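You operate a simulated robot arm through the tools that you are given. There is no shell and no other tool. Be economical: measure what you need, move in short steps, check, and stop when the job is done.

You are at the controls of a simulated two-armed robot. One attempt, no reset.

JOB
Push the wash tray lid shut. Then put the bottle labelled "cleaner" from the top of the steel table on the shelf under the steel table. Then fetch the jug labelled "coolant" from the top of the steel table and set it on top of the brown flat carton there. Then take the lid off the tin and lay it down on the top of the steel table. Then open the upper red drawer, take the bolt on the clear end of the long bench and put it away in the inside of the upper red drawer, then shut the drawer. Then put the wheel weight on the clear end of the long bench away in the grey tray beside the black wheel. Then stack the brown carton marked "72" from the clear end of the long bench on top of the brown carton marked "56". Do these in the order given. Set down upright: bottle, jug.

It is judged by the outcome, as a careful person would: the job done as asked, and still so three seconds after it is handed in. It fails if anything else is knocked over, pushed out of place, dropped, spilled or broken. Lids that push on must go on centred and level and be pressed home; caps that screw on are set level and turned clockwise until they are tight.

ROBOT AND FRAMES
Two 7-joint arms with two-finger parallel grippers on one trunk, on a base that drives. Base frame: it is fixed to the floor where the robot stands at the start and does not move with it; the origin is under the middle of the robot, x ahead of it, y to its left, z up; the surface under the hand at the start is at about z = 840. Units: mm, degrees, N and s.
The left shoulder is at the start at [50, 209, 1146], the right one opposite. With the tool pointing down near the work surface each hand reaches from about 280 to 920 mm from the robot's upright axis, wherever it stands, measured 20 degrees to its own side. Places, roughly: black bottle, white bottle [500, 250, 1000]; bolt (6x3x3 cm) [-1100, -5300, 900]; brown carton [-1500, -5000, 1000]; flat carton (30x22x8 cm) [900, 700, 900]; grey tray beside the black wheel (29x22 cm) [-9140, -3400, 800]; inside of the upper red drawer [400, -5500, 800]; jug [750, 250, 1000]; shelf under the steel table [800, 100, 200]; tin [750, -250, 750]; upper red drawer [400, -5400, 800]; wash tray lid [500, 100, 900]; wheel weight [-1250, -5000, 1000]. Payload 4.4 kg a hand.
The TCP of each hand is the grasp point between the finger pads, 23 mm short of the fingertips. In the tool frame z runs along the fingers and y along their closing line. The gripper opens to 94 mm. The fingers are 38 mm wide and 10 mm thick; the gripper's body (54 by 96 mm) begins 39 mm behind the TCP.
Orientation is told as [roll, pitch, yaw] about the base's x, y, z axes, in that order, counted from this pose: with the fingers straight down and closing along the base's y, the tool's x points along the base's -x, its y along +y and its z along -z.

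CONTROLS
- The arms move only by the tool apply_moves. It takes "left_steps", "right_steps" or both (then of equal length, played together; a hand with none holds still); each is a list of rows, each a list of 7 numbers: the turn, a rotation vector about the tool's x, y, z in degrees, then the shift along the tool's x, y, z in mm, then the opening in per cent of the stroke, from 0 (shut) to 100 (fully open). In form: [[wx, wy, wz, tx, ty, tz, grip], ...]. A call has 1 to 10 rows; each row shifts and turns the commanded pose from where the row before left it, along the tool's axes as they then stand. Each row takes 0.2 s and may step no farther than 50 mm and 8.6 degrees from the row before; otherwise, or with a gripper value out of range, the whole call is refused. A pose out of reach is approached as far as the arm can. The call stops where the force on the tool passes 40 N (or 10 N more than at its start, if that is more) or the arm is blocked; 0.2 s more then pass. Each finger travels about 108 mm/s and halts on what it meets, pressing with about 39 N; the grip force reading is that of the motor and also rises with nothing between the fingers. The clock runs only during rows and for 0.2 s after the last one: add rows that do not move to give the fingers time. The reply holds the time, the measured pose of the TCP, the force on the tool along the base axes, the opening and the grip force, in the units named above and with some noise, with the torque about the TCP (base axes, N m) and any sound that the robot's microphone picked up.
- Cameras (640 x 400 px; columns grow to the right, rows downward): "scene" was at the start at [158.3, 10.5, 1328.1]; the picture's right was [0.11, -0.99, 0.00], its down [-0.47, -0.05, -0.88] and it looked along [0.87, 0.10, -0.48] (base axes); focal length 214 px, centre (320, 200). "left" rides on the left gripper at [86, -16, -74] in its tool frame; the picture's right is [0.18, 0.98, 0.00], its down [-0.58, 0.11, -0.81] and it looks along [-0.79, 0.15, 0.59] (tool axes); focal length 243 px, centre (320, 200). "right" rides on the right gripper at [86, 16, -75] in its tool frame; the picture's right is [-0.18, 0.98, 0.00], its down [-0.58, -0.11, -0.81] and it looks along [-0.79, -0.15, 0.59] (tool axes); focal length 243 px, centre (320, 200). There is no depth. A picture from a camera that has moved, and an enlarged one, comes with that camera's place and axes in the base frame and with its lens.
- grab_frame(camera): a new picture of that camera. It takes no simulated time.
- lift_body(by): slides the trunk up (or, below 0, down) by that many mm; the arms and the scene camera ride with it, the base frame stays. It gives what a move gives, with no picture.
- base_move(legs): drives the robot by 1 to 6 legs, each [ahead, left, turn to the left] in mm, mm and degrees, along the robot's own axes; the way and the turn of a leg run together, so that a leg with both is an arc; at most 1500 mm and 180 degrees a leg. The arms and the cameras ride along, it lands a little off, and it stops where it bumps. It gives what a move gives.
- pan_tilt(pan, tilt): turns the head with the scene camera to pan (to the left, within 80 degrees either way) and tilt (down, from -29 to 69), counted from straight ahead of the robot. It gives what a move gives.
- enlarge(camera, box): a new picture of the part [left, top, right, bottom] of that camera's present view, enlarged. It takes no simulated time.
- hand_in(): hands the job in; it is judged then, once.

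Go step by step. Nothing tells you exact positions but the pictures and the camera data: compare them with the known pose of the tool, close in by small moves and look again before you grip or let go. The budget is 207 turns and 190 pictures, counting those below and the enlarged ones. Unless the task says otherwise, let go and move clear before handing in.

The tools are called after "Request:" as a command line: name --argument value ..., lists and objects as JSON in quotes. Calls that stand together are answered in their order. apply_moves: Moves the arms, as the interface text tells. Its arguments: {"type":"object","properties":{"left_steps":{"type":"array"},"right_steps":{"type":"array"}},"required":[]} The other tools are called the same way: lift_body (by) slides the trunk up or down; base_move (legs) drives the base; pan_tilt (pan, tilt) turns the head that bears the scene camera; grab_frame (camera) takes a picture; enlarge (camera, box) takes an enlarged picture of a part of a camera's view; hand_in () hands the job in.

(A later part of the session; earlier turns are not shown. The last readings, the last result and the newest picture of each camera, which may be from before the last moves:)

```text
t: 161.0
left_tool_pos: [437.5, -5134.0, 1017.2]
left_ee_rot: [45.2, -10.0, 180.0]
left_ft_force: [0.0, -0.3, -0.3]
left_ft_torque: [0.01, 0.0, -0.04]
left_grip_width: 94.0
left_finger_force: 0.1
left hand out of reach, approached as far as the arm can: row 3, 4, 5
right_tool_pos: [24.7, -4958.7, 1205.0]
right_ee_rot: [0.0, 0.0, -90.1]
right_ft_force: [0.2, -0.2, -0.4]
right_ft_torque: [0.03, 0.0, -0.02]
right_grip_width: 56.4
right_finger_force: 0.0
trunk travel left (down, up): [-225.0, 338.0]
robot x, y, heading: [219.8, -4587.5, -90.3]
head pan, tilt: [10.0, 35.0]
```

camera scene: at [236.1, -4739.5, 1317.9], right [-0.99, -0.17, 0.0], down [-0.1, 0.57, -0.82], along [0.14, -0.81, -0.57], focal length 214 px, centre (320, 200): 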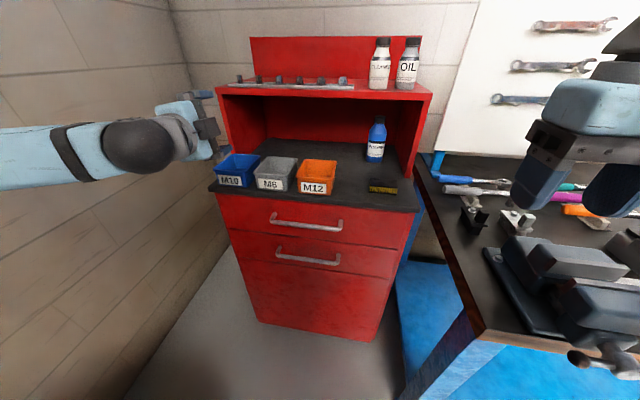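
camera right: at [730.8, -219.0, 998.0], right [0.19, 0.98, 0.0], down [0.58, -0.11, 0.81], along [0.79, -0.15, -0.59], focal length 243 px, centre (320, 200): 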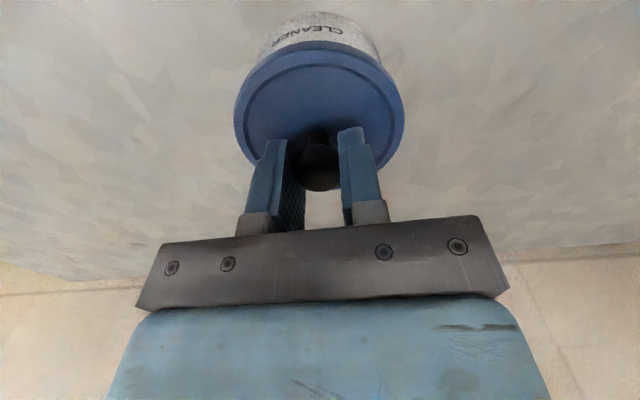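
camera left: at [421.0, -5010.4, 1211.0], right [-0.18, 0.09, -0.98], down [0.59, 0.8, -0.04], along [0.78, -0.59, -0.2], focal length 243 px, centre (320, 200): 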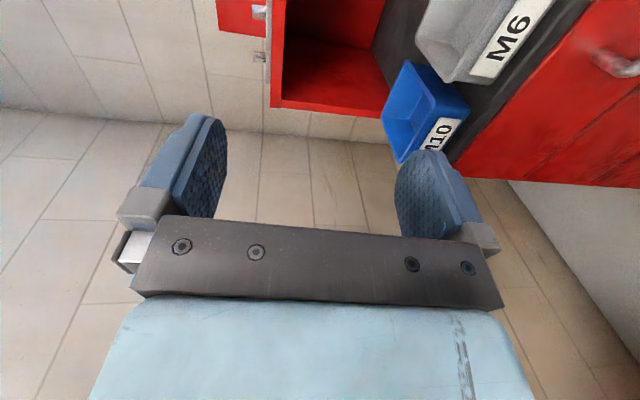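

Now it descends. I level the hand and move to a pre-grasp spot in front of the handle.

Request:
apply_moves --left_steps '[[0, 3.6, 3.6, -20, -7, 20, 60], [0, 3.6, 3.6, -20, -7, 20, 45], [0, 0, 0, -12, -8, 30, 45]]'

Request:
grab_frame --camera "scene"

Request:
grab_frame --camera "left"

```text
t: 161.8
left_tool_pos: [380.8, -5166.6, 956.0]
left_ee_rot: [45.1, 0.2, -179.9]
left_ft_force: [1.3, -0.7, 0.3]
left_ft_torque: [0.01, -0.02, 0.0]
left_grip_width: 42.3
left_finger_force: 0.0
right_tool_pos: [24.0, -4957.9, 1205.2]
right_ee_rot: [0.0, 0.0, -90.1]
right_ft_force: [1.0, 0.4, 0.2]
right_ft_torque: [0.01, -0.02, -0.01]
right_grip_width: 56.5
right_finger_force: 0.0
trunk travel left (down, up): [-225.0, 338.0]
robot x, y, heading: [221.1, -4583.4, -90.1]
head pan, tilt: [10.0, 35.0]
```

```text
105 pictures are left
camera scene: at [236.4, -4740.8, 1317.7], right [-0.99, -0.17, 0.0], down [-0.1, 0.57, -0.82], along [0.14, -0.81, -0.57], focal length 214 px, centre (320, 200)
```

scene: 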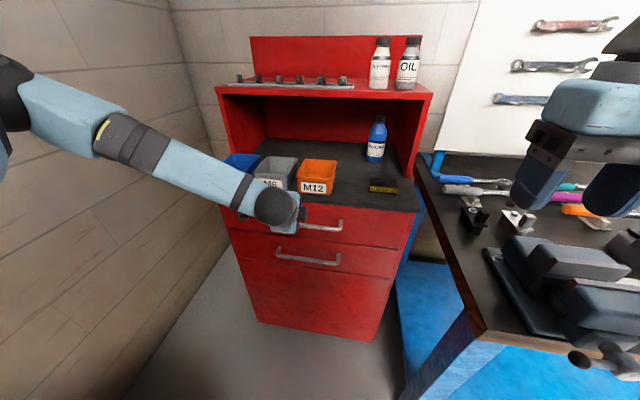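

```text
104 pictures are left
camera left: at [466.9, -5100.8, 998.0], right [0.18, -0.69, 0.7], down [-0.58, 0.49, 0.64], along [-0.79, -0.52, -0.32], focal length 243 px, centre (320, 200)
```

left: 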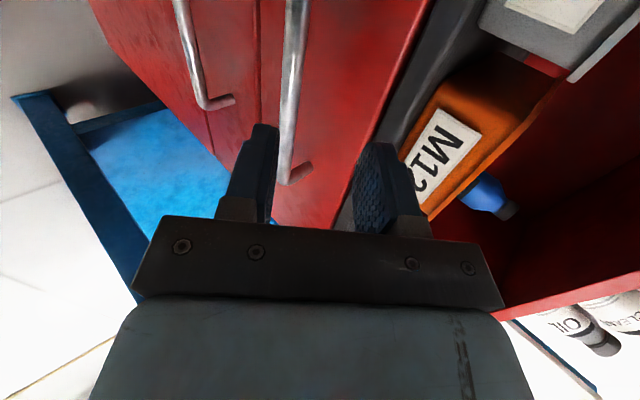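

The handle bar relative to the hand: 19 mm to the lower finger side and about 98 mm ahead along the fingers. I align and advance.

Request:
apply_moves --left_steps '[[0, 0, 0, 0, -19, 0, 45], [0, 0, 0, 0, 0, 30, 45]]'

Request:
grab_frame --camera "left"

```text
t: 162.4
left_tool_pos: [381.4, -5172.2, 922.0]
left_ee_rot: [45.0, 0.1, 179.9]
left_ft_force: [-0.8, -0.3, -0.6]
left_ft_torque: [0.0, 0.01, -0.01]
left_grip_width: 42.3
left_finger_force: 0.1
right_tool_pos: [24.0, -4957.7, 1204.4]
right_ee_rot: [0.0, 0.1, -90.1]
right_ft_force: [0.0, 0.2, -0.1]
right_ft_torque: [0.02, 0.02, 0.0]
right_grip_width: 56.3
right_finger_force: 0.1
trunk travel left (down, up): [-225.0, 338.0]
robot x, y, heading: [219.8, -4581.9, -90.2]
head pan, tilt: [10.0, 35.0]
```

```text
103 pictures are left
camera left: at [467.9, -5107.9, 962.7], right [0.18, -0.69, 0.7], down [-0.58, 0.49, 0.64], along [-0.79, -0.52, -0.32], focal length 243 px, centre (320, 200)
```

left: 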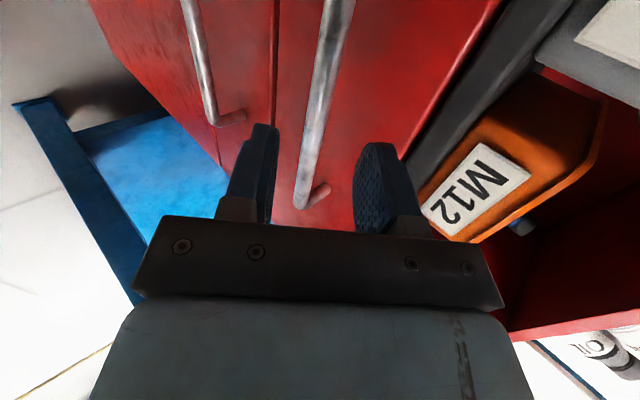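

Request:
apply_moves --left_steps '[[0, 0, 0, 0, 0, 25, 45], [0, 0, 0, 0, 0, 20, 45]]'

Request:
grab_frame --camera "left"

Request:
enlarge --camera "scene" --box '[240, 160, 360, 250]'

```text
t: 163.0
left_tool_pos: [382.3, -5205.4, 889.8]
left_ee_rot: [45.1, 0.3, 179.9]
left_ft_force: [0.1, -0.1, 0.0]
left_ft_torque: [0.04, 0.0, -0.01]
left_grip_width: 42.5
left_finger_force: 0.1
right_tool_pos: [23.0, -4956.9, 1205.0]
right_ee_rot: [0.0, 0.0, -90.1]
right_ft_force: [0.0, 0.3, 0.4]
right_ft_torque: [0.0, -0.01, -0.01]
right_grip_width: 56.3
right_finger_force: 0.1
trunk travel left (down, up): [-225.0, 338.0]
robot x, y, heading: [218.8, -4585.4, -90.1]
head pan, tilt: [10.0, 35.0]
```

```text
102 pictures are left
camera left: at [468.4, -5139.7, 931.9], right [0.18, -0.69, 0.7], down [-0.58, 0.5, 0.64], along [-0.79, -0.52, -0.32], focal length 243 px, centre (320, 200)
```

left: 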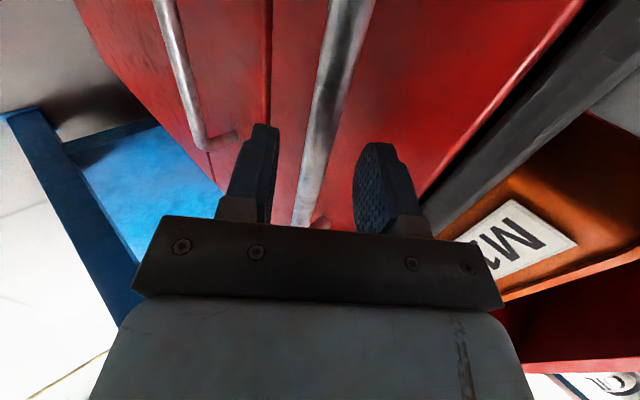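

```text
4.44 times, centred on (300, 205) of scene
camera zoom: at [236.1, -4739.4, 1318.0], right [-0.99, -0.17, 0.0], down [-0.1, 0.57, -0.82], along [0.14, -0.81, -0.57], focal length 953 px, centre (409, 178)
```

zoom: 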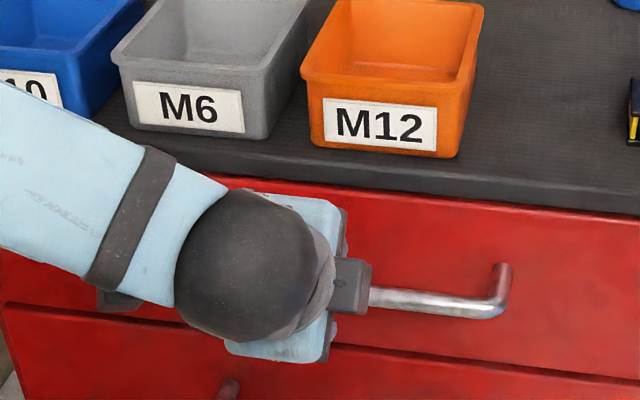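

Request:
apply_moves --left_steps '[[0, 0, 0, 0, 1, 10, 45], [0, 0, 0, 0, 1, 9, 45], [0, 0, 0, 0, 0, 0, 20], [0, 0, 0, 0, 0, 0, 0], [0, 0, 0, 0, 0, 0, 0]]'

Request:
grab_frame --camera "left"

```text
t: 164.2
left_tool_pos: [381.4, -5218.7, 876.4]
left_ee_rot: [44.9, 0.2, 179.9]
left_ft_force: [-3.3, 12.9, -12.2]
left_ft_torque: [0.15, 1.15, 1.5]
left_grip_width: 14.5
left_finger_force: 45.0
right_tool_pos: [24.2, -4957.0, 1204.0]
right_ee_rot: [0.0, -0.1, -90.2]
right_ft_force: [-0.6, 0.0, 0.9]
right_ft_torque: [0.02, 0.01, -0.01]
right_grip_width: 56.6
right_finger_force: 0.1
trunk travel left (down, up): [-225.0, 338.0]
robot x, y, heading: [220.1, -4584.0, -90.2]
head pan, tilt: [10.0, 35.0]
```

```text
100 pictures are left
camera left: at [467.1, -5153.6, 918.5], right [0.18, -0.7, 0.69], down [-0.58, 0.49, 0.65], along [-0.79, -0.52, -0.32], focal length 243 px, centre (320, 200)
```

left: 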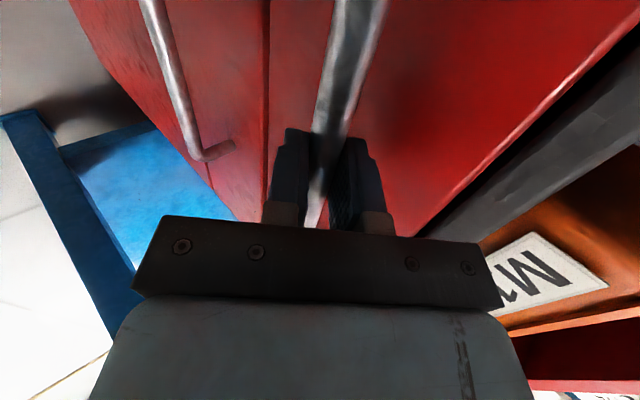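

Handle held. I pull by backing the base a little first.

Request:
base_move --legs '[[-60, 0, 0]]'

Request:
grab_frame --camera "scene"

```text
t: 165.2
left_tool_pos: [381.4, -5160.9, 876.6]
left_ee_rot: [45.1, 0.2, 179.9]
left_ft_force: [-7.1, 0.3, -19.0]
left_ft_torque: [0.07, 1.1, 1.43]
left_grip_width: 14.4
left_finger_force: 45.3
right_tool_pos: [23.4, -4898.5, 1205.0]
right_ee_rot: [0.0, -0.1, -90.2]
right_ft_force: [-0.2, 0.2, 0.0]
right_ft_torque: [-0.03, -0.01, 0.01]
right_grip_width: 56.7
right_finger_force: 0.1
trunk travel left (down, up): [-225.0, 338.0]
robot x, y, heading: [222.2, -4522.6, -90.2]
head pan, tilt: [10.0, 35.0]
```

```text
99 pictures are left
camera scene: at [236.3, -4681.5, 1317.7], right [-0.99, -0.17, 0.0], down [-0.1, 0.57, -0.82], along [0.14, -0.81, -0.57], focal length 214 px, centre (320, 200)
```

scene: 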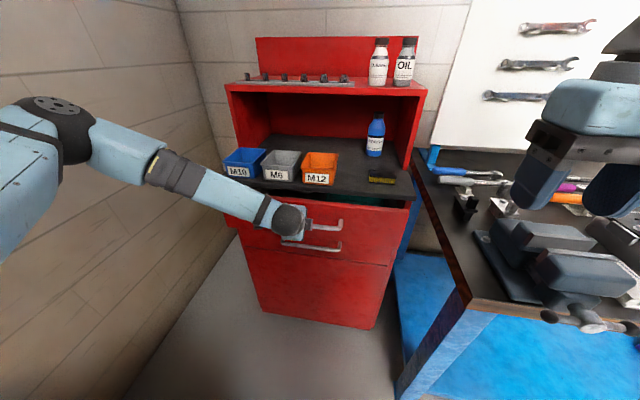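

The drawer opens. I pull it about 170 mm further.

Request:
base_move --legs '[[-165, 0, 0]]'

Request:
grab_frame --camera "scene"

```text
t: 166.6
left_tool_pos: [381.4, -4993.0, 876.6]
left_ee_rot: [45.0, 0.2, 179.8]
left_ft_force: [-0.7, -0.6, -11.8]
left_ft_torque: [0.03, 0.7, 1.75]
left_grip_width: 15.0
left_finger_force: 44.9
right_tool_pos: [24.3, -4730.1, 1204.5]
right_ee_rot: [0.0, 0.0, -90.4]
right_ft_force: [0.2, -0.5, 0.3]
right_ft_torque: [-0.02, 0.02, -0.01]
right_grip_width: 56.6
right_finger_force: 0.1
trunk travel left (down, up): [-225.0, 338.0]
robot x, y, heading: [221.3, -4359.8, -90.3]
head pan, tilt: [10.0, 35.0]
```

```text
98 pictures are left
camera scene: at [237.0, -4512.8, 1317.8], right [-0.99, -0.17, 0.0], down [-0.1, 0.57, -0.82], along [0.14, -0.81, -0.57], focal length 214 px, centre (320, 200)
```

scene: 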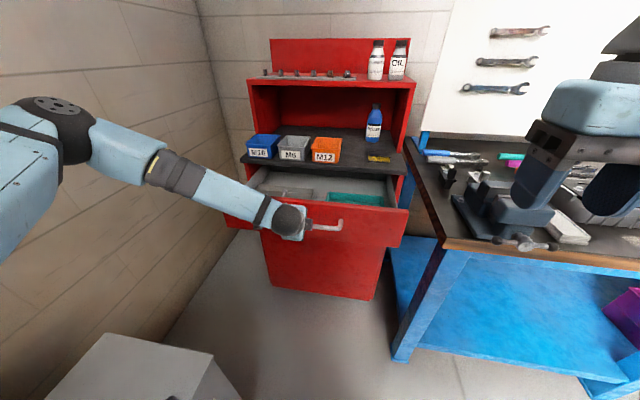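

Drawer is open ~225 mm. I release the handle and raise the left hand.

Request:
apply_moves --left_steps '[[0, 0, 0, 0, 0, 0, 30], [0, 0, 0, 0, 0, 0, 50], [0, 0, 0, 0, 0, 0, 50], [0, 0, 0, 0, 0, -25, 50], [0, 0, 0, 0, 0, -35, 50], [0, 0, 0, 0, 0, -35, 50], [0, 0, 0, 0, 0, -40, 50], [0, 0, 0, 0, 28, -28, 50], [0, 0, 0, 0, 28, -28, 50], [0, 0, 0, 0, 28, -28, 50]]'

Request:
grab_frame --camera "scene"

```text
t: 168.8
left_tool_pos: [379.6, -4895.7, 1092.5]
left_ee_rot: [45.0, 0.3, 179.8]
left_ft_force: [-1.4, -0.4, 1.1]
left_ft_torque: [-0.04, -0.02, 0.02]
left_grip_width: 46.8
left_finger_force: 0.0
right_tool_pos: [21.2, -4727.0, 1205.9]
right_ee_rot: [0.1, -0.1, -90.2]
right_ft_force: [-0.1, 0.0, 0.2]
right_ft_torque: [-0.04, -0.01, -0.03]
right_grip_width: 56.5
right_finger_force: 0.1
trunk travel left (down, up): [-225.0, 338.0]
robot x, y, heading: [219.8, -4356.1, -90.4]
head pan, tilt: [10.0, 35.0]
```

```text
97 pictures are left
camera scene: at [234.9, -4510.1, 1318.2], right [-0.99, -0.17, 0.0], down [-0.1, 0.56, -0.82], along [0.14, -0.81, -0.57], focal length 214 px, centre (320, 200)
```

scene: 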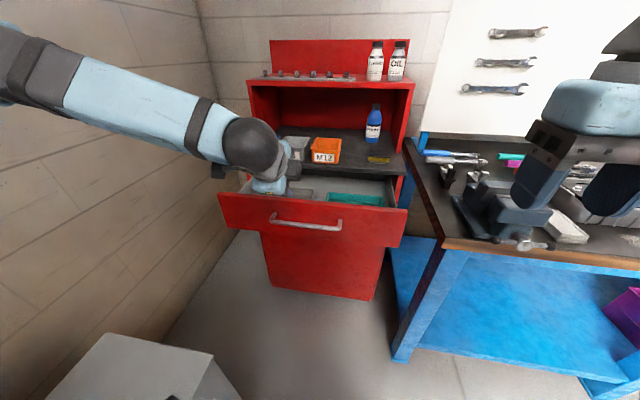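

Request:
apply_moves --left_steps '[[0, 0, 0, 0, 28, -28, 50], [0, 0, 0, 0, 28, -28, 50], [0, 0, 0, 0, 28, -28, 50], [0, 0, 0, 0, 14, -28, 50]]'

Request:
base_move --legs '[[0, -1120, 0], [280, 0, 0.3]]'

Request:
pan_tilt --pan -20 --tilt 35

Request:
grab_frame --camera "scene"

Request:
grab_frame --camera "right"

```text
t: 169.8
left_tool_pos: [366.5, -4875.5, 1183.1]
left_ee_rot: [45.2, 0.4, 179.9]
left_ft_force: [-1.6, 0.5, 1.1]
left_ft_torque: [0.0, 0.0, 0.0]
left_grip_width: 47.0
left_finger_force: 0.1
left hand out of reach, approached as far as the arm can: row 3, 4
right_tool_pos: [20.0, -4726.1, 1205.8]
right_ee_rot: [0.1, -0.3, -90.4]
right_ft_force: [-1.0, 0.4, -1.3]
right_ft_torque: [-0.05, -0.02, 0.01]
right_grip_width: 56.3
right_finger_force: 0.0
trunk travel left (down, up): [-225.0, 338.0]
robot x, y, heading: [226.8, -4358.8, -90.2]
head pan, tilt: [10.0, 35.0]
```

```text
t: 181.4
left_tool_pos: [-717.7, -5167.3, 1179.6]
left_ee_rot: [45.0, 0.2, -178.4]
left_ft_force: [0.1, 0.0, 0.0]
left_ft_torque: [0.0, 0.05, 0.01]
left_grip_width: 47.1
left_finger_force: 0.1
right_tool_pos: [-1069.0, -5027.0, 1205.2]
right_ee_rot: [0.0, 0.1, -88.7]
right_ft_force: [0.8, 0.5, -0.1]
right_ft_torque: [0.01, 0.02, 0.03]
right_grip_width: 56.2
right_finger_force: 0.1
trunk travel left (down, up): [-225.0, 338.0]
robot x, y, heading: [-879.9, -4648.1, -88.7]
head pan, tilt: [10.0, 35.0]
```

```text
t: 182.4
left_tool_pos: [-716.6, -5168.1, 1180.2]
left_ee_rot: [45.0, 0.3, -178.5]
left_ft_force: [-0.7, 0.0, 0.3]
left_ft_torque: [-0.01, 0.0, -0.01]
left_grip_width: 47.2
left_finger_force: 0.1
right_tool_pos: [-1068.0, -5028.6, 1204.9]
right_ee_rot: [0.0, 0.0, -88.7]
right_ft_force: [-0.4, 0.4, -0.4]
right_ft_torque: [-0.03, -0.03, 0.02]
right_grip_width: 56.5
right_finger_force: 0.1
trunk travel left (down, up): [-225.0, 338.0]
robot x, y, heading: [-882.2, -4650.8, -88.6]
head pan, tilt: [-20.0, 35.0]
```

```text
96 pictures are left
camera scene: at [-906.2, -4801.5, 1317.9], right [-0.95, 0.32, 0.0], down [0.18, 0.54, -0.82], along [-0.26, -0.78, -0.57], focal length 214 px, centre (320, 200)
```

scene: 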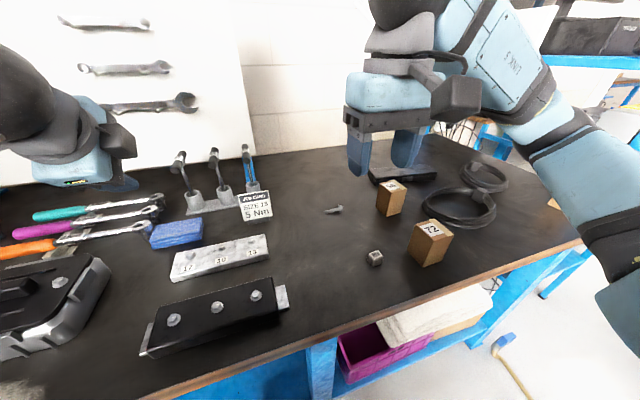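

```text
95 pictures are left
camera right: at [-1053.1, -4940.4, 1280.2], right [0.99, -0.16, 0.0], down [-0.1, -0.58, 0.81], along [-0.13, -0.8, -0.59], focal length 243 px, centre (320, 200)
```

right: 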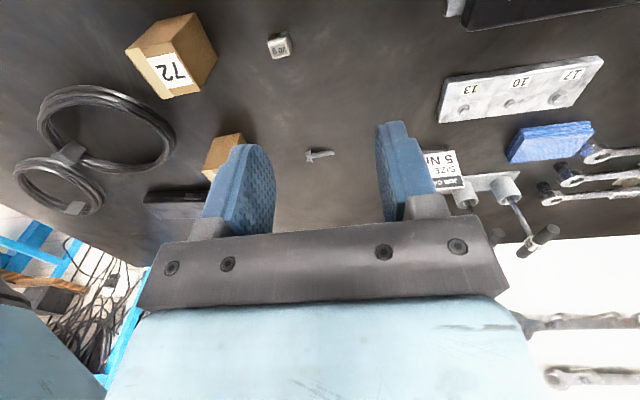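

Bolt is near [-1103, -5260]. I move the right hand above it and turn it to close across the shank.

Request:
apply_moves --right_steps '[[0, 0, 8.5, -40, -8, 20, 60], [0, 0, 8.5, 0, 0, 0, 60], [0, 0, 8.5, 0, 0, 0, 60], [0, 0, 8.5, 0, 0, 0, 60], [0, 0, 8.5, 0, 0, 0, 60], [0, 0, 8.5, 0, 0, 0, 60], [0, 0, 8.5, 0, 0, 0, 60], [0, 0, 8.5, 0, 0, 0, 60], [0, 0, 8.5, 0, 0, 0, 60], [0, 0, 8.5, 0, 0, 0, 60]]'

Request:
grab_frame --camera "right"

```text
t: 184.6
left_tool_pos: [-716.5, -5167.6, 1180.7]
left_ee_rot: [45.0, 0.2, -178.5]
left_ft_force: [0.0, 1.2, 0.0]
left_ft_torque: [-0.03, -0.01, -0.04]
left_grip_width: 47.0
left_finger_force: 0.1
right_tool_pos: [-1074.6, -5066.7, 1186.1]
right_ee_rot: [0.0, 0.0, -173.8]
right_ft_force: [0.3, 0.1, -0.7]
right_ft_torque: [-0.06, 0.0, -0.03]
right_grip_width: 56.2
right_finger_force: 0.2
trunk travel left (down, up): [-225.0, 338.0]
robot x, y, heading: [-881.3, -4650.4, -88.9]
head pan, tilt: [-20.0, 35.0]
```

```text
94 pictures are left
camera right: at [-987.2, -5074.2, 1260.7], right [-0.08, -1.0, 0.0], down [-0.59, 0.05, 0.81], along [-0.8, 0.06, -0.59], focal length 243 px, centre (320, 200)
```

right: 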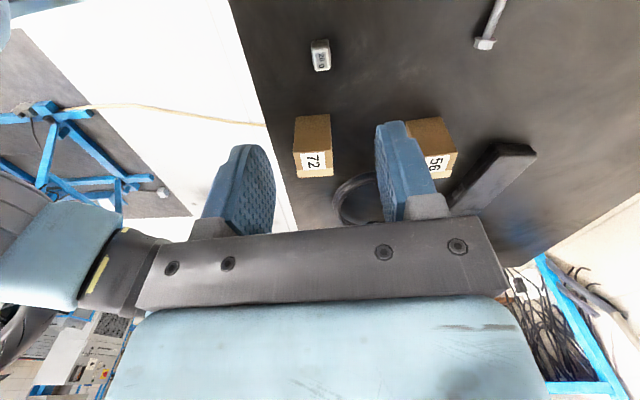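

Request:
apply_moves --right_steps '[[0, 0, 6, 0, 0, 0, 50], [0, 0, 0, -7, 40, 20, 50], [0, 0, 0, -7, 40, 25, 50], [0, 0, 0, -7, 40, 25, 50], [0, 0, 0, -7, 40, 25, 50], [0, 0, 0, -8, 40, 25, 50], [0, 0, 0, 0, 6, 40, 50]]'

Request:
grab_frame --camera "right"

Request:
enlarge --camera "scene" --box '[290, 130, 410, 230]'

```text
t: 186.2
left_tool_pos: [-718.1, -5166.8, 1179.2]
left_ee_rot: [45.0, 0.3, -178.5]
left_ft_force: [0.5, -0.2, -0.4]
left_ft_torque: [-0.01, -0.03, -0.01]
left_grip_width: 46.8
left_finger_force: 0.1
right_tool_pos: [-1112.7, -5274.4, 1023.3]
right_ee_rot: [0.1, 0.0, -179.7]
right_ft_force: [-1.0, 0.7, -0.7]
right_ft_torque: [0.02, -0.01, 0.02]
right_grip_width: 47.1
right_finger_force: 0.1
trunk travel left (down, up): [-225.0, 338.0]
robot x, y, heading: [-881.4, -4649.0, -88.6]
head pan, tilt: [-20.0, 35.0]
```

```text
93 pictures are left
camera right: at [-1025.3, -5290.1, 1098.1], right [-0.18, -0.98, 0.0], down [-0.58, 0.11, 0.81], along [-0.79, 0.14, -0.59], focal length 243 px, centre (320, 200)
```

right: 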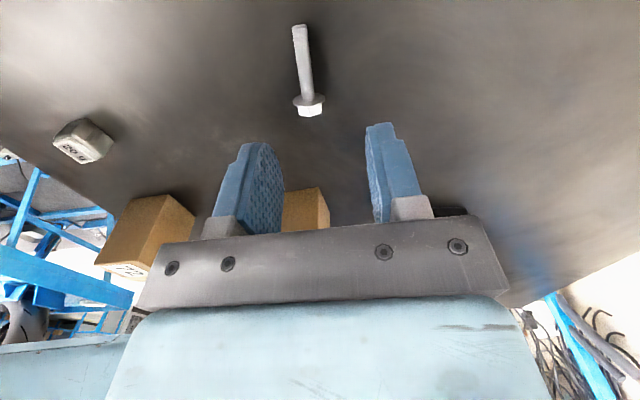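

```text
4.00 times, centred on (350, 180) of scene
camera zoom: at [-907.0, -4801.8, 1317.9], right [-0.95, 0.32, 0.0], down [0.18, 0.54, -0.82], along [-0.26, -0.78, -0.57], focal length 858 px, centre (200, 280)
```

zoom: 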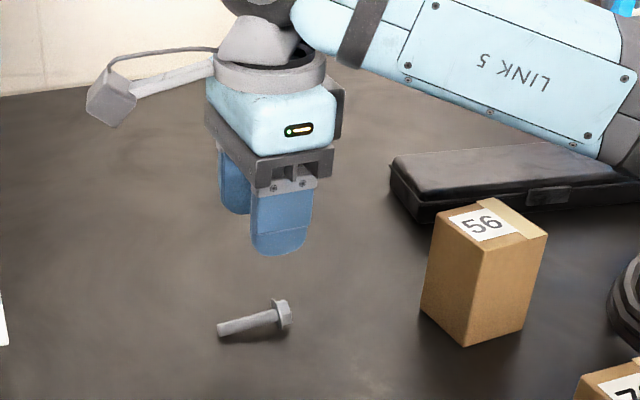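

Bolt shank centre is at [-1094, -5266, 930], lying nearly along x. I align and go down.

Request:
apply_moves --right_steps '[[0, 0, 5, 18.5, -8, 20, 40], [0, 0, 0, 0, 0, 30, 40], [0, 0, 0, 0, 0, 15, 40]]'

Request:
grab_frame --camera "right"

Request:
enlarge --camera "scene" --box '[310, 150, 380, 220]'

```text
t: 187.0
left_tool_pos: [-716.7, -5166.4, 1180.1]
left_ee_rot: [45.0, 0.2, -178.5]
left_ft_force: [1.2, 0.7, 0.5]
left_ft_torque: [-0.01, 0.0, 0.02]
left_grip_width: 47.0
left_finger_force: 0.0
right_tool_pos: [-1091.6, -5266.0, 959.6]
right_ee_rot: [0.0, 0.0, 175.2]
right_ft_force: [0.0, -1.4, 0.3]
right_ft_torque: [0.01, 0.02, -0.01]
right_grip_width: 37.6
right_finger_force: 0.1
trunk travel left (down, up): [-225.0, 338.0]
robot x, y, heading: [-878.9, -4651.5, -88.7]
head pan, tilt: [-20.0, 35.0]
```

```text
91 pictures are left
camera right: at [-1005.6, -5289.3, 1034.7], right [-0.26, -0.96, 0.0], down [-0.57, 0.16, 0.81], along [-0.78, 0.21, -0.59], focal length 243 px, centre (320, 200)
```

right: 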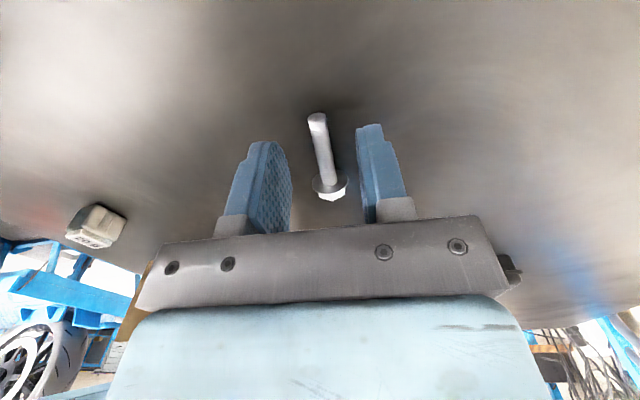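

```text
5.71 times, centred on (345, 185) of scene
camera zoom: at [-906.1, -4801.6, 1318.0], right [-0.95, 0.32, 0.0], down [0.18, 0.54, -0.82], along [-0.26, -0.78, -0.57], focal length 1226 px, centre (177, 286)
```

zoom: 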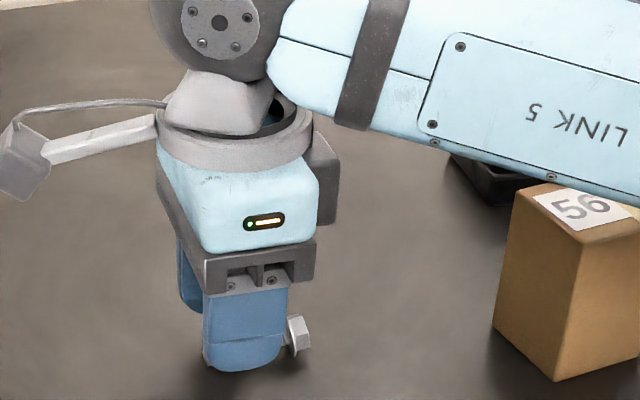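

Request:
apply_moves --right_steps '[[0, 0, 0, 0, 0, 7, 40], [0, 0, 0, 0, 0, 6, 40], [0, 0, 0, 0, 0, 0, 15], [0, 0, 0, 0, 0, 0, 0], [0, 0, 0, 0, 0, 0, 0]]'

Request:
grab_frame --camera "right"

```text
t: 188.2
left_tool_pos: [-718.0, -5167.8, 1180.6]
left_ee_rot: [45.1, 0.2, -178.5]
left_ft_force: [0.1, 1.2, -0.7]
left_ft_torque: [0.0, -0.04, 0.0]
left_grip_width: 47.3
left_finger_force: 0.2
right_tool_pos: [-1091.5, -5264.9, 946.7]
right_ee_rot: [0.0, 0.0, 175.3]
right_ft_force: [-0.3, 1.0, 0.9]
right_ft_torque: [-0.03, -0.03, 0.02]
right_grip_width: 8.2
right_finger_force: 38.9
trunk travel left (down, up): [-225.0, 338.0]
robot x, y, heading: [-880.7, -4655.6, -88.7]
head pan, tilt: [-20.0, 35.0]
```

```text
89 pictures are left
camera right: at [-1006.2, -5289.1, 1021.6], right [-0.26, -0.96, 0.0], down [-0.57, 0.16, 0.81], along [-0.78, 0.21, -0.59], focal length 243 px, centre (320, 200)
```

right: 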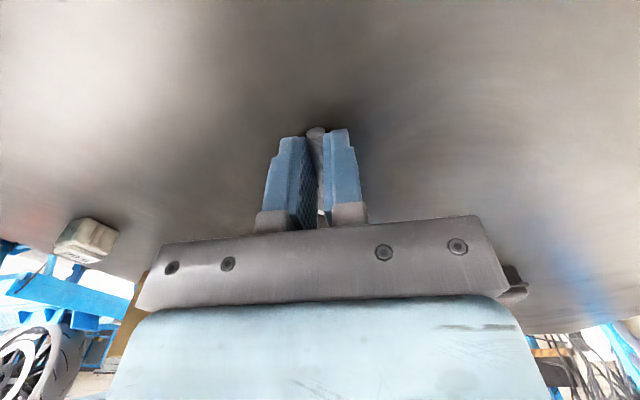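

Bolt gripped. I lift it, shift the left hand outward, and drive back to the drawer.

Request:
apply_moves --right_steps '[[0, 0, 0, 0, 0, -20, 0], [0, 0, 0, 0, 0, -40, 0], [0, 0, 0, 0, 0, -45, 0], [0, 0, 0, 0, 0, -45, 0], [0, 0, 0, 0, 0, -45, 0], [0, 0, 0, 0, 0, -20, 0]]' --left_steps '[[0, 0, 0, 0, 0, 0, 47], [0, 0, 0, 0, 0, 0, 40], [0, 0, 0, 0, 0, -20, 30], [0, 0, 0, 0, 0, -20, 20], [0, 0, 0, 0, 0, 0, 10], [0, 0, 0, 0, 0, 0, 0]]'

Request:
base_move --legs '[[-320, 0, -1.3], [0, 1150, 0]]'

Request:
apply_moves --left_steps '[[0, 0, 0, 30, 10, -10, 0], [0, 0, 0, 30, 10, -10, 0], [0, 0, 0, 30, 10, -10, 0], [0, 0, 0, 30, 10, -10, 0], [0, 0, 0, 30, 10, -10, 0]]'

Request:
pan_tilt --pan 0 --tilt 40

Request:
grab_frame --camera "scene"

```text
t: 189.6
left_tool_pos: [-716.6, -5167.3, 1180.5]
left_ee_rot: [45.1, 0.3, -178.6]
left_ft_force: [0.4, 0.3, -0.6]
left_ft_torque: [0.0, -0.01, -0.02]
left_grip_width: 0.2
left_finger_force: 39.3
left hand out of reach, approached as far as the arm can: row 3, 4
right_tool_pos: [-1089.5, -5265.2, 1159.8]
right_ee_rot: [0.0, 0.0, 175.2]
right_ft_force: [0.5, 0.1, -1.0]
right_ft_torque: [0.01, -0.01, 0.01]
right_grip_width: 7.9
right_finger_force: 38.6
trunk travel left (down, up): [-225.0, 338.0]
robot x, y, heading: [-882.2, -4650.9, -88.8]
head pan, tilt: [-20.0, 35.0]
```

```text
t: 200.8
left_tool_pos: [382.0, -4852.1, 1180.1]
left_ee_rot: [45.1, 0.2, -180.0]
left_ft_force: [0.2, -0.3, -0.4]
left_ft_torque: [-0.01, 0.02, -0.04]
left_grip_width: 0.0
left_finger_force: 39.1
right_tool_pos: [7.1, -4941.4, 1159.6]
right_ee_rot: [-0.1, 0.0, 173.8]
right_ft_force: [-0.4, 0.2, 0.5]
right_ft_torque: [0.0, 0.01, 0.04]
right_grip_width: 7.1
right_finger_force: 39.4
trunk travel left (down, up): [-225.0, 338.0]
robot x, y, heading: [229.2, -4330.2, -90.2]
head pan, tilt: [-20.0, 35.0]
stopped in leg 2: the robot was blocked; the commanded pose is now the measured one
```

```text
t: 202.0
left_tool_pos: [381.8, -4851.5, 1179.1]
left_ee_rot: [45.0, 0.1, -180.1]
left_ft_force: [-0.5, 0.6, 0.3]
left_ft_torque: [-0.01, 0.0, 0.0]
left_grip_width: 0.0
left_finger_force: 38.8
left hand out of reach, approached as far as the arm can: row 1, 2, 3, 4, 5
right_tool_pos: [7.2, -4940.4, 1159.5]
right_ee_rot: [0.0, 0.0, 173.8]
right_ft_force: [0.6, 0.3, -0.1]
right_ft_torque: [-0.01, -0.02, 0.03]
right_grip_width: 7.4
right_finger_force: 38.7
trunk travel left (down, up): [-225.0, 338.0]
robot x, y, heading: [231.1, -4333.5, -90.1]
head pan, tilt: [-20.0, 35.0]
```

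```text
t: 202.8
left_tool_pos: [382.2, -4851.7, 1180.1]
left_ee_rot: [44.8, 0.2, -179.9]
left_ft_force: [0.1, 0.3, 0.4]
left_ft_torque: [0.01, 0.03, 0.02]
left_grip_width: 0.0
left_finger_force: 38.8
right_tool_pos: [6.4, -4940.1, 1160.5]
right_ee_rot: [0.0, 0.1, 173.8]
right_ft_force: [0.1, 0.2, -0.5]
right_ft_torque: [0.03, 0.03, 0.02]
right_grip_width: 7.5
right_finger_force: 38.7
trunk travel left (down, up): [-225.0, 338.0]
robot x, y, heading: [232.7, -4329.8, -90.1]
head pan, tilt: [0.0, 40.0]
```

```text
88 pictures are left
camera scene: at [232.4, -4483.5, 1310.4], right [-1.0, 0.0, 0.0], down [0.0, 0.64, -0.77], along [0.0, -0.77, -0.64], focal length 214 px, centre (320, 200)
```

scene: 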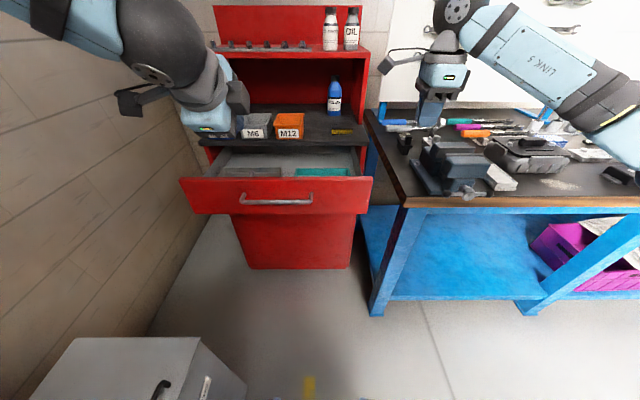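

The base touched something on its left (grey box), so I stay at this x. I look into the drawer.

Request:
enlarge --camera "scene" --box '[170, 130, 390, 270]'

Request:
enlarge --camera "scene" --box '[0, 300, 320, 400]'

```text
2.86 times, centred on (280, 200) of scene
camera zoom: at [232.4, -4483.5, 1310.4], right [-1.0, 0.0, 0.0], down [0.0, 0.64, -0.77], along [0.0, -0.77, -0.64], focal length 613 px, centre (434, 200)
```

zoom: 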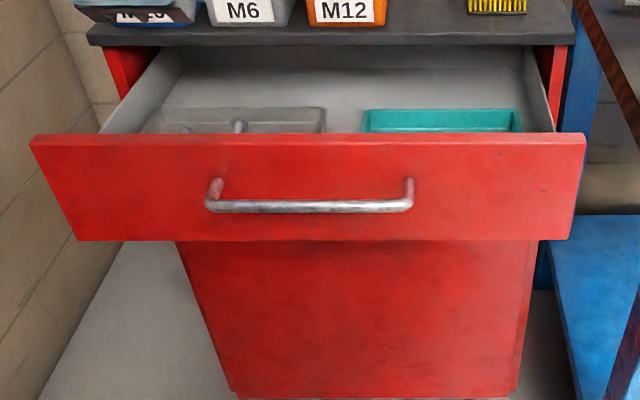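

```text
2.00 times, centred on (160, 350) of scene
camera zoom: at [232.4, -4483.5, 1310.4], right [-1.0, 0.0, 0.0], down [0.0, 0.64, -0.77], along [0.0, -0.77, -0.64], focal length 429 px, centre (640, -100)
```

zoom: 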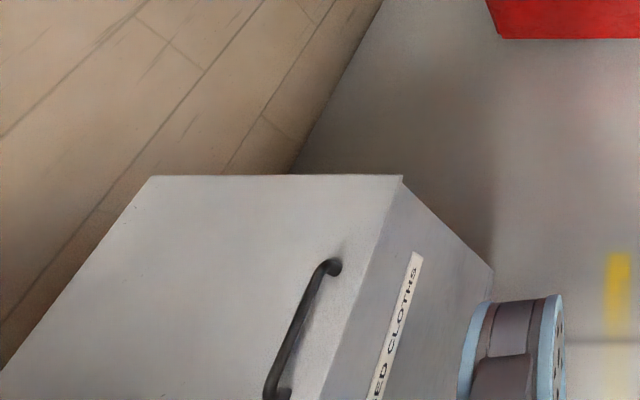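

Request:
base_move --legs '[[0, -15, 0]]'

Request:
apply_moves --right_steps '[[0, 0, 0, 40, 25, 0, 0], [0, 0, 0, 40, 25, 0, 0], [0, 0, 0, 40, 25, 0, 0], [0, 0, 0, 40, 20, 0, 0], [0, 0, 0, 40, 20, 0, 0], [0, 0, 0, 40, 10, 0, 0], [0, 0, 0, 40, 10, 0, 0], [0, 0, 0, 30, 0, 0, 0]]'

Request:
grab_frame --camera "right"

Request:
grab_frame --camera "scene"

```text
t: 203.7
left_tool_pos: [366.5, -4852.5, 1179.4]
left_ee_rot: [45.0, 0.2, -180.0]
left_ft_force: [0.9, 0.4, 0.2]
left_ft_torque: [-0.01, 0.05, 0.01]
left_grip_width: 0.1
left_finger_force: 38.6
right_tool_pos: [-7.9, -4940.2, 1159.1]
right_ee_rot: [0.0, 0.1, 173.8]
right_ft_force: [-0.5, -0.1, -0.3]
right_ft_torque: [0.04, -0.03, -0.01]
right_grip_width: 7.3
right_finger_force: 38.5
trunk travel left (down, up): [-225.0, 338.0]
robot x, y, heading: [216.6, -4332.2, -90.4]
head pan, tilt: [0.0, 40.0]
```

```text
t: 205.5
left_tool_pos: [368.3, -4851.9, 1181.0]
left_ee_rot: [45.1, 0.1, -180.0]
left_ft_force: [0.2, -0.1, 0.8]
left_ft_torque: [0.0, 0.01, -0.01]
left_grip_width: 0.0
left_finger_force: 38.6
right_tool_pos: [279.5, -5104.6, 1160.6]
right_ee_rot: [0.2, 0.0, 173.9]
right_ft_force: [0.6, -0.3, 0.1]
right_ft_torque: [0.0, 0.01, 0.02]
right_grip_width: 7.4
right_finger_force: 39.1
right hand out of reach, approached as far as the arm can: row 8
trunk travel left (down, up): [-225.0, 338.0]
robot x, y, heading: [215.7, -4329.7, -90.3]
head pan, tilt: [0.0, 40.0]
```

```text
85 pictures are left
camera right: at [364.0, -5129.1, 1234.5], right [-0.29, -0.96, 0.0], down [-0.57, 0.17, 0.81], along [-0.77, 0.23, -0.59], focal length 243 px, centre (320, 200)
```

right: 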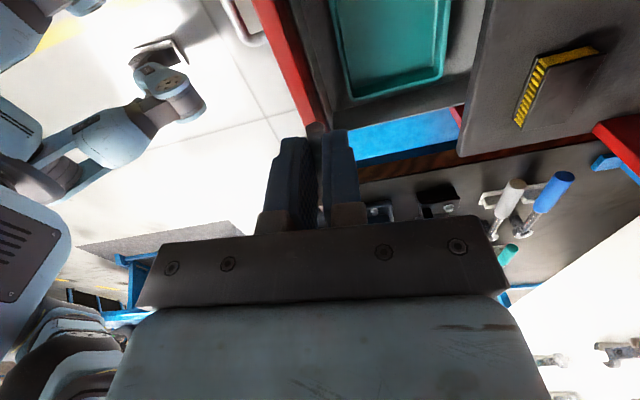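

```text
84 pictures are left
camera scene: at [219.0, -4482.6, 1310.5], right [-1.0, 0.0, 0.0], down [0.0, 0.64, -0.77], along [0.0, -0.77, -0.64], focal length 214 px, centre (320, 200)
```

scene: 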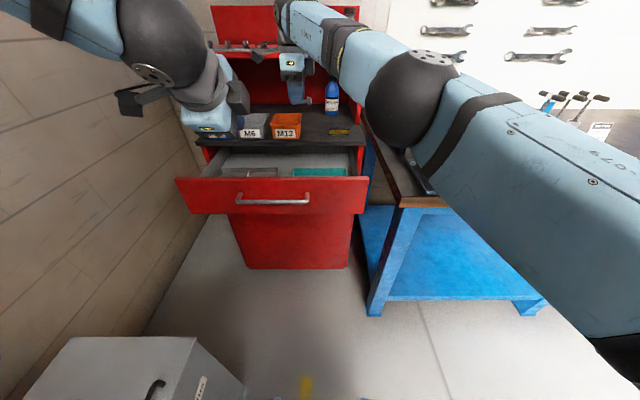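

The right camera shows the teal tray in the drawer: I'll lay the bolt there at about [220, -5170]. I drive 150 mm ahead for reach.

Request:
base_move --legs '[[150, 0, 0.3]]'

Request:
grab_frame --camera "right"

```text
t: 206.8
left_tool_pos: [369.9, -4999.4, 1181.0]
left_ee_rot: [45.0, 0.2, -179.7]
left_ft_force: [0.4, -0.4, 0.7]
left_ft_torque: [-0.01, 0.02, 0.01]
left_grip_width: 0.0
left_finger_force: 39.2
right_tool_pos: [281.1, -5253.5, 1158.7]
right_ee_rot: [0.0, 0.0, 174.1]
right_ft_force: [0.3, -1.0, -0.8]
right_ft_torque: [-0.01, -0.02, -0.03]
right_grip_width: 7.3
right_finger_force: 38.5
trunk travel left (down, up): [-225.0, 338.0]
robot x, y, heading: [218.9, -4477.9, -89.9]
head pan, tilt: [0.0, 40.0]
```

```text
83 pictures are left
camera right: at [365.8, -5278.6, 1233.5], right [-0.28, -0.96, 0.0], down [-0.57, 0.17, 0.81], along [-0.77, 0.23, -0.59], focal length 243 px, centre (320, 200)
```

right: 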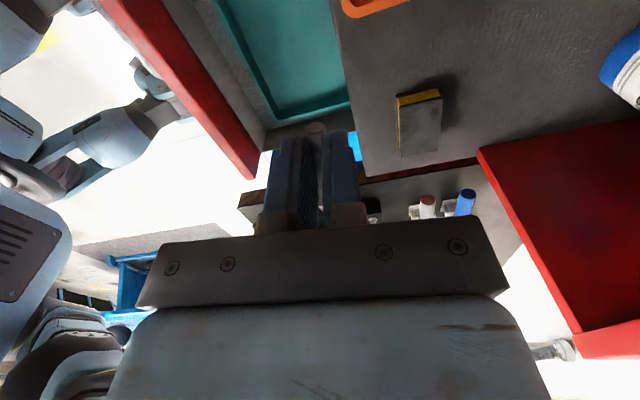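

Request:
apply_moves --right_steps '[[0, 0, 0, -34, -31, 0, 0], [0, 0, 0, -34, -31, 0, 0], [0, 0, 0, 0, 0, 45, 0], [0, 0, 0, 0, 0, 45, 0], [0, 0, 0, 0, 0, 45, 0], [0, 0, 0, 0, 0, 45, 0]]'

Request:
grab_frame --camera "right"

Request:
enlarge --camera "scene" --box '[180, 100, 420, 280]'

```text
t: 208.2
left_tool_pos: [370.5, -5000.6, 1179.3]
left_ee_rot: [45.0, 0.2, -179.7]
left_ft_force: [-0.5, 1.0, -0.1]
left_ft_torque: [-0.01, -0.03, 0.0]
left_grip_width: 0.0
left_finger_force: 39.1
right_tool_pos: [275.6, -5275.8, 982.7]
right_ee_rot: [-0.1, 0.0, 174.1]
right_ft_force: [0.4, -0.1, -1.0]
right_ft_torque: [0.01, -0.04, 0.01]
right_grip_width: 7.4
right_finger_force: 38.8
right hand out of reach, approached as far as the arm can: row 1, 2, 3, 4, 5
trunk travel left (down, up): [-225.0, 338.0]
robot x, y, heading: [219.6, -4478.6, -89.8]
head pan, tilt: [0.0, 40.0]
```

```text
82 pictures are left
camera right: at [360.6, -5301.9, 1058.0], right [-0.28, -0.96, 0.0], down [-0.57, 0.17, 0.81], along [-0.77, 0.23, -0.59], focal length 243 px, centre (320, 200)
```

right: 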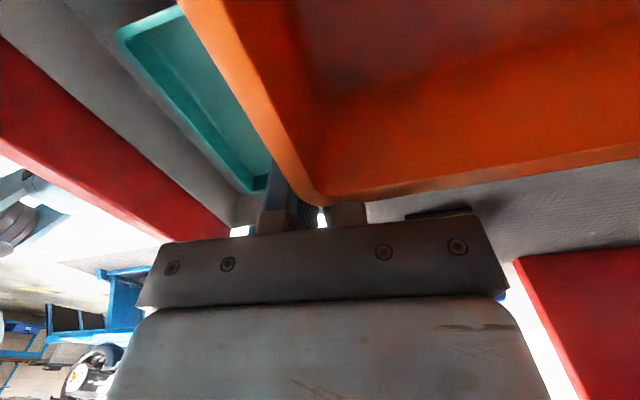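

```text
2.22 times, centred on (300, 190) of scene
camera zoom: at [218.5, -4632.9, 1310.3], right [-1.0, 0.0, 0.0], down [0.0, 0.64, -0.77], along [0.0, -0.77, -0.64], focal length 477 px, centre (364, 222)
```

zoom: 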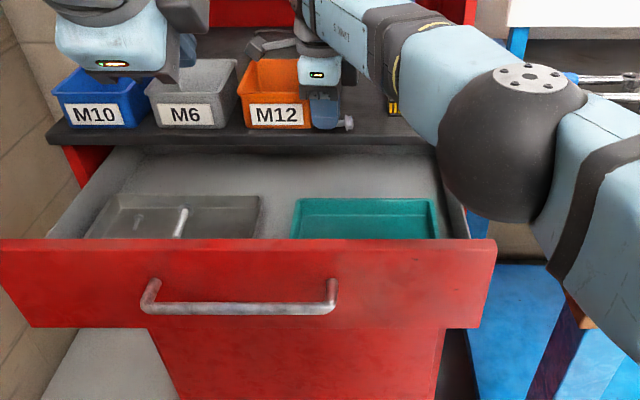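

The arm was limited in that yaw and didn't shift. I raise it again right away and turn the hand back to its normal yaw.

Request:
apply_moves --right_steps '[[0, 0, 0, 0, 0, -45, 0], [0, 0, 0, 0, 0, -45, 0], [0, 0, 0, 0, 0, -45, 0], [0, 0, -8.5, 0, 0, -30, 0], [0, 0, -8.5, 0, 0, 0, 0], [0, 0, -8.5, 0, 0, 0, 0], [0, 0, -8.5, 0, 0, 0, 0], [0, 0, -8.5, 0, 0, 0, 0], [0, 0, -8.5, 0, 0, 0, 0], [0, 0, -8.5, 0, 0, 0, 0]]'

Request:
apply_moves --right_steps '[[0, 0, -8.5, 0, 0, 0, 0], [0, 0, -8.5, 0, 0, 0, 0], [0, 0, -8.5, 0, 0, 0, 0], [0, 0, -8.5, 0, 0, 0, 0]]'

Request:
grab_frame --camera "right"

Request:
grab_frame --camera "scene"

```text
t: 210.4
left_tool_pos: [370.7, -4999.1, 1180.5]
left_ee_rot: [45.0, 0.2, -179.7]
left_ft_force: [0.1, -0.5, 0.3]
left_ft_torque: [-0.01, 0.0, 0.03]
left_grip_width: 0.0
left_finger_force: 38.9
right_tool_pos: [267.2, -5263.5, 1145.6]
right_ee_rot: [0.0, 0.0, -126.2]
right_ft_force: [-0.1, -0.5, -0.8]
right_ft_torque: [0.06, 0.0, -0.02]
right_grip_width: 7.5
right_finger_force: 39.1
right hand out of reach, approached as far as the arm can: row 3, 4
trunk travel left (down, up): [-225.0, 338.0]
robot x, y, heading: [214.8, -4478.0, -89.9]
head pan, tilt: [0.0, 40.0]
```

```text
t: 211.4
left_tool_pos: [369.8, -4998.5, 1179.6]
left_ee_rot: [45.1, 0.2, -179.7]
left_ft_force: [-0.1, 0.3, -0.5]
left_ft_torque: [-0.01, -0.03, 0.0]
left_grip_width: 0.2
left_finger_force: 39.0
right_tool_pos: [270.2, -5262.4, 1143.4]
right_ee_rot: [0.1, 0.0, -92.2]
right_ft_force: [-1.0, 0.0, -1.5]
right_ft_torque: [0.02, 0.01, -0.02]
right_grip_width: 7.3
right_finger_force: 39.0
right hand out of reach, approached as far as the arm can: row 1
trunk travel left (down, up): [-225.0, 338.0]
robot x, y, heading: [218.1, -4479.0, -90.1]
head pan, tilt: [0.0, 40.0]
```

```text
80 pictures are left
camera right: at [290.4, -5175.7, 1218.3], right [0.97, -0.22, 0.0], down [-0.13, -0.58, 0.81], along [-0.18, -0.79, -0.59], focal length 243 px, centre (320, 200)
```

right: 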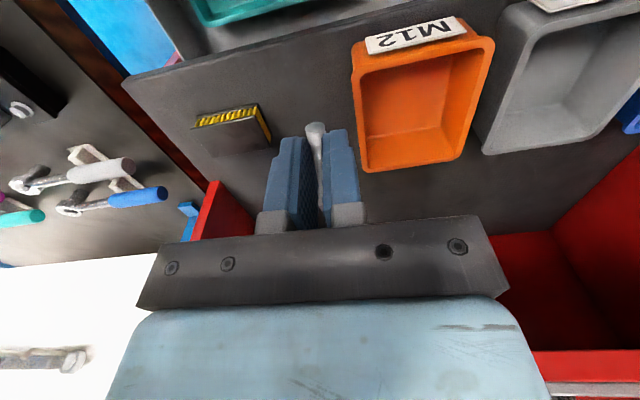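

```text
79 pictures are left
camera scene: at [218.5, -4632.1, 1310.4], right [-1.0, 0.0, 0.0], down [0.0, 0.64, -0.77], along [0.0, -0.77, -0.64], focal length 214 px, centre (320, 200)
```

scene: 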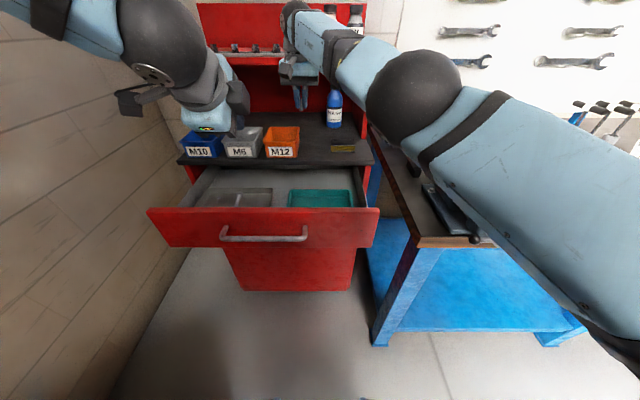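

Request:
apply_moves --right_steps '[[0, 0, 0, 40, -25, 0, 0], [0, 0, 0, 38, -25, 0, 0]]'

Request:
grab_frame --camera "right"

```text
t: 212.1
left_tool_pos: [370.4, -4999.0, 1179.7]
left_ee_rot: [44.9, 0.2, -179.8]
left_ft_force: [-1.0, 0.5, 0.8]
left_ft_torque: [-0.01, 0.0, -0.02]
left_grip_width: 0.0
left_finger_force: 38.6
right_tool_pos: [267.4, -5261.5, 1147.8]
right_ee_rot: [-0.1, 0.0, -92.3]
right_ft_force: [0.8, -0.5, 0.6]
right_ft_torque: [-0.04, -0.01, 0.02]
right_grip_width: 7.5
right_finger_force: 39.5
right hand out of reach, approached as far as the arm can: row 1, 2
trunk travel left (down, up): [-225.0, 338.0]
robot x, y, heading: [216.7, -4479.3, -90.2]
head pan, tilt: [0.0, 40.0]
```

```text
78 pictures are left
camera right: at [287.9, -5175.9, 1222.9], right [0.97, -0.22, 0.0], down [-0.13, -0.58, 0.81], along [-0.18, -0.79, -0.59], focal length 243 px, centre (320, 200)
```

right: 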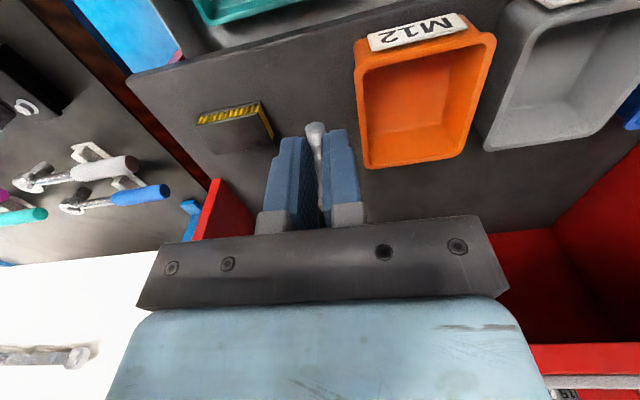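

Request:
apply_moves --right_steps '[[0, 0, 0, 0, -30, 0, 0], [0, 0, 0, 0, -30, 0, 0]]'

Request:
apply_moves --right_steps '[[0, 0, 0, 30, 0, 0, 0], [0, 0, 0, 30, 0, 0, 0]]'

```text
t: 212.7
left_tool_pos: [367.2, -5000.6, 1179.4]
left_ee_rot: [44.9, 0.3, -179.7]
left_ft_force: [0.1, 0.6, -1.2]
left_ft_torque: [0.01, -0.02, 0.02]
left_grip_width: 0.0
left_finger_force: 39.2
right_tool_pos: [218.1, -5268.8, 1151.2]
right_ee_rot: [0.1, 0.1, -92.5]
right_ft_force: [0.5, 0.0, -0.6]
right_ft_torque: [0.02, 0.0, 0.01]
right_grip_width: 7.5
right_finger_force: 38.9
right hand out of reach, approached as far as the arm can: row 1
trunk travel left (down, up): [-225.0, 338.0]
robot x, y, heading: [219.4, -4478.6, -90.0]
head pan, tilt: [0.0, 40.0]
```

```text
t: 213.2
left_tool_pos: [370.6, -4999.9, 1179.1]
left_ee_rot: [45.1, 0.3, -179.6]
left_ft_force: [0.5, 1.0, -0.2]
left_ft_torque: [-0.01, -0.01, -0.03]
left_grip_width: 0.0
left_finger_force: 39.0
right_tool_pos: [222.4, -5207.4, 1154.4]
right_ee_rot: [0.0, -0.1, -92.2]
right_ft_force: [-0.7, 0.6, 0.3]
right_ft_torque: [0.02, 0.04, 0.03]
right_grip_width: 7.6
right_finger_force: 38.8
trunk travel left (down, up): [-225.0, 338.0]
robot x, y, heading: [214.4, -4479.3, -89.7]
head pan, tilt: [0.0, 40.0]
```

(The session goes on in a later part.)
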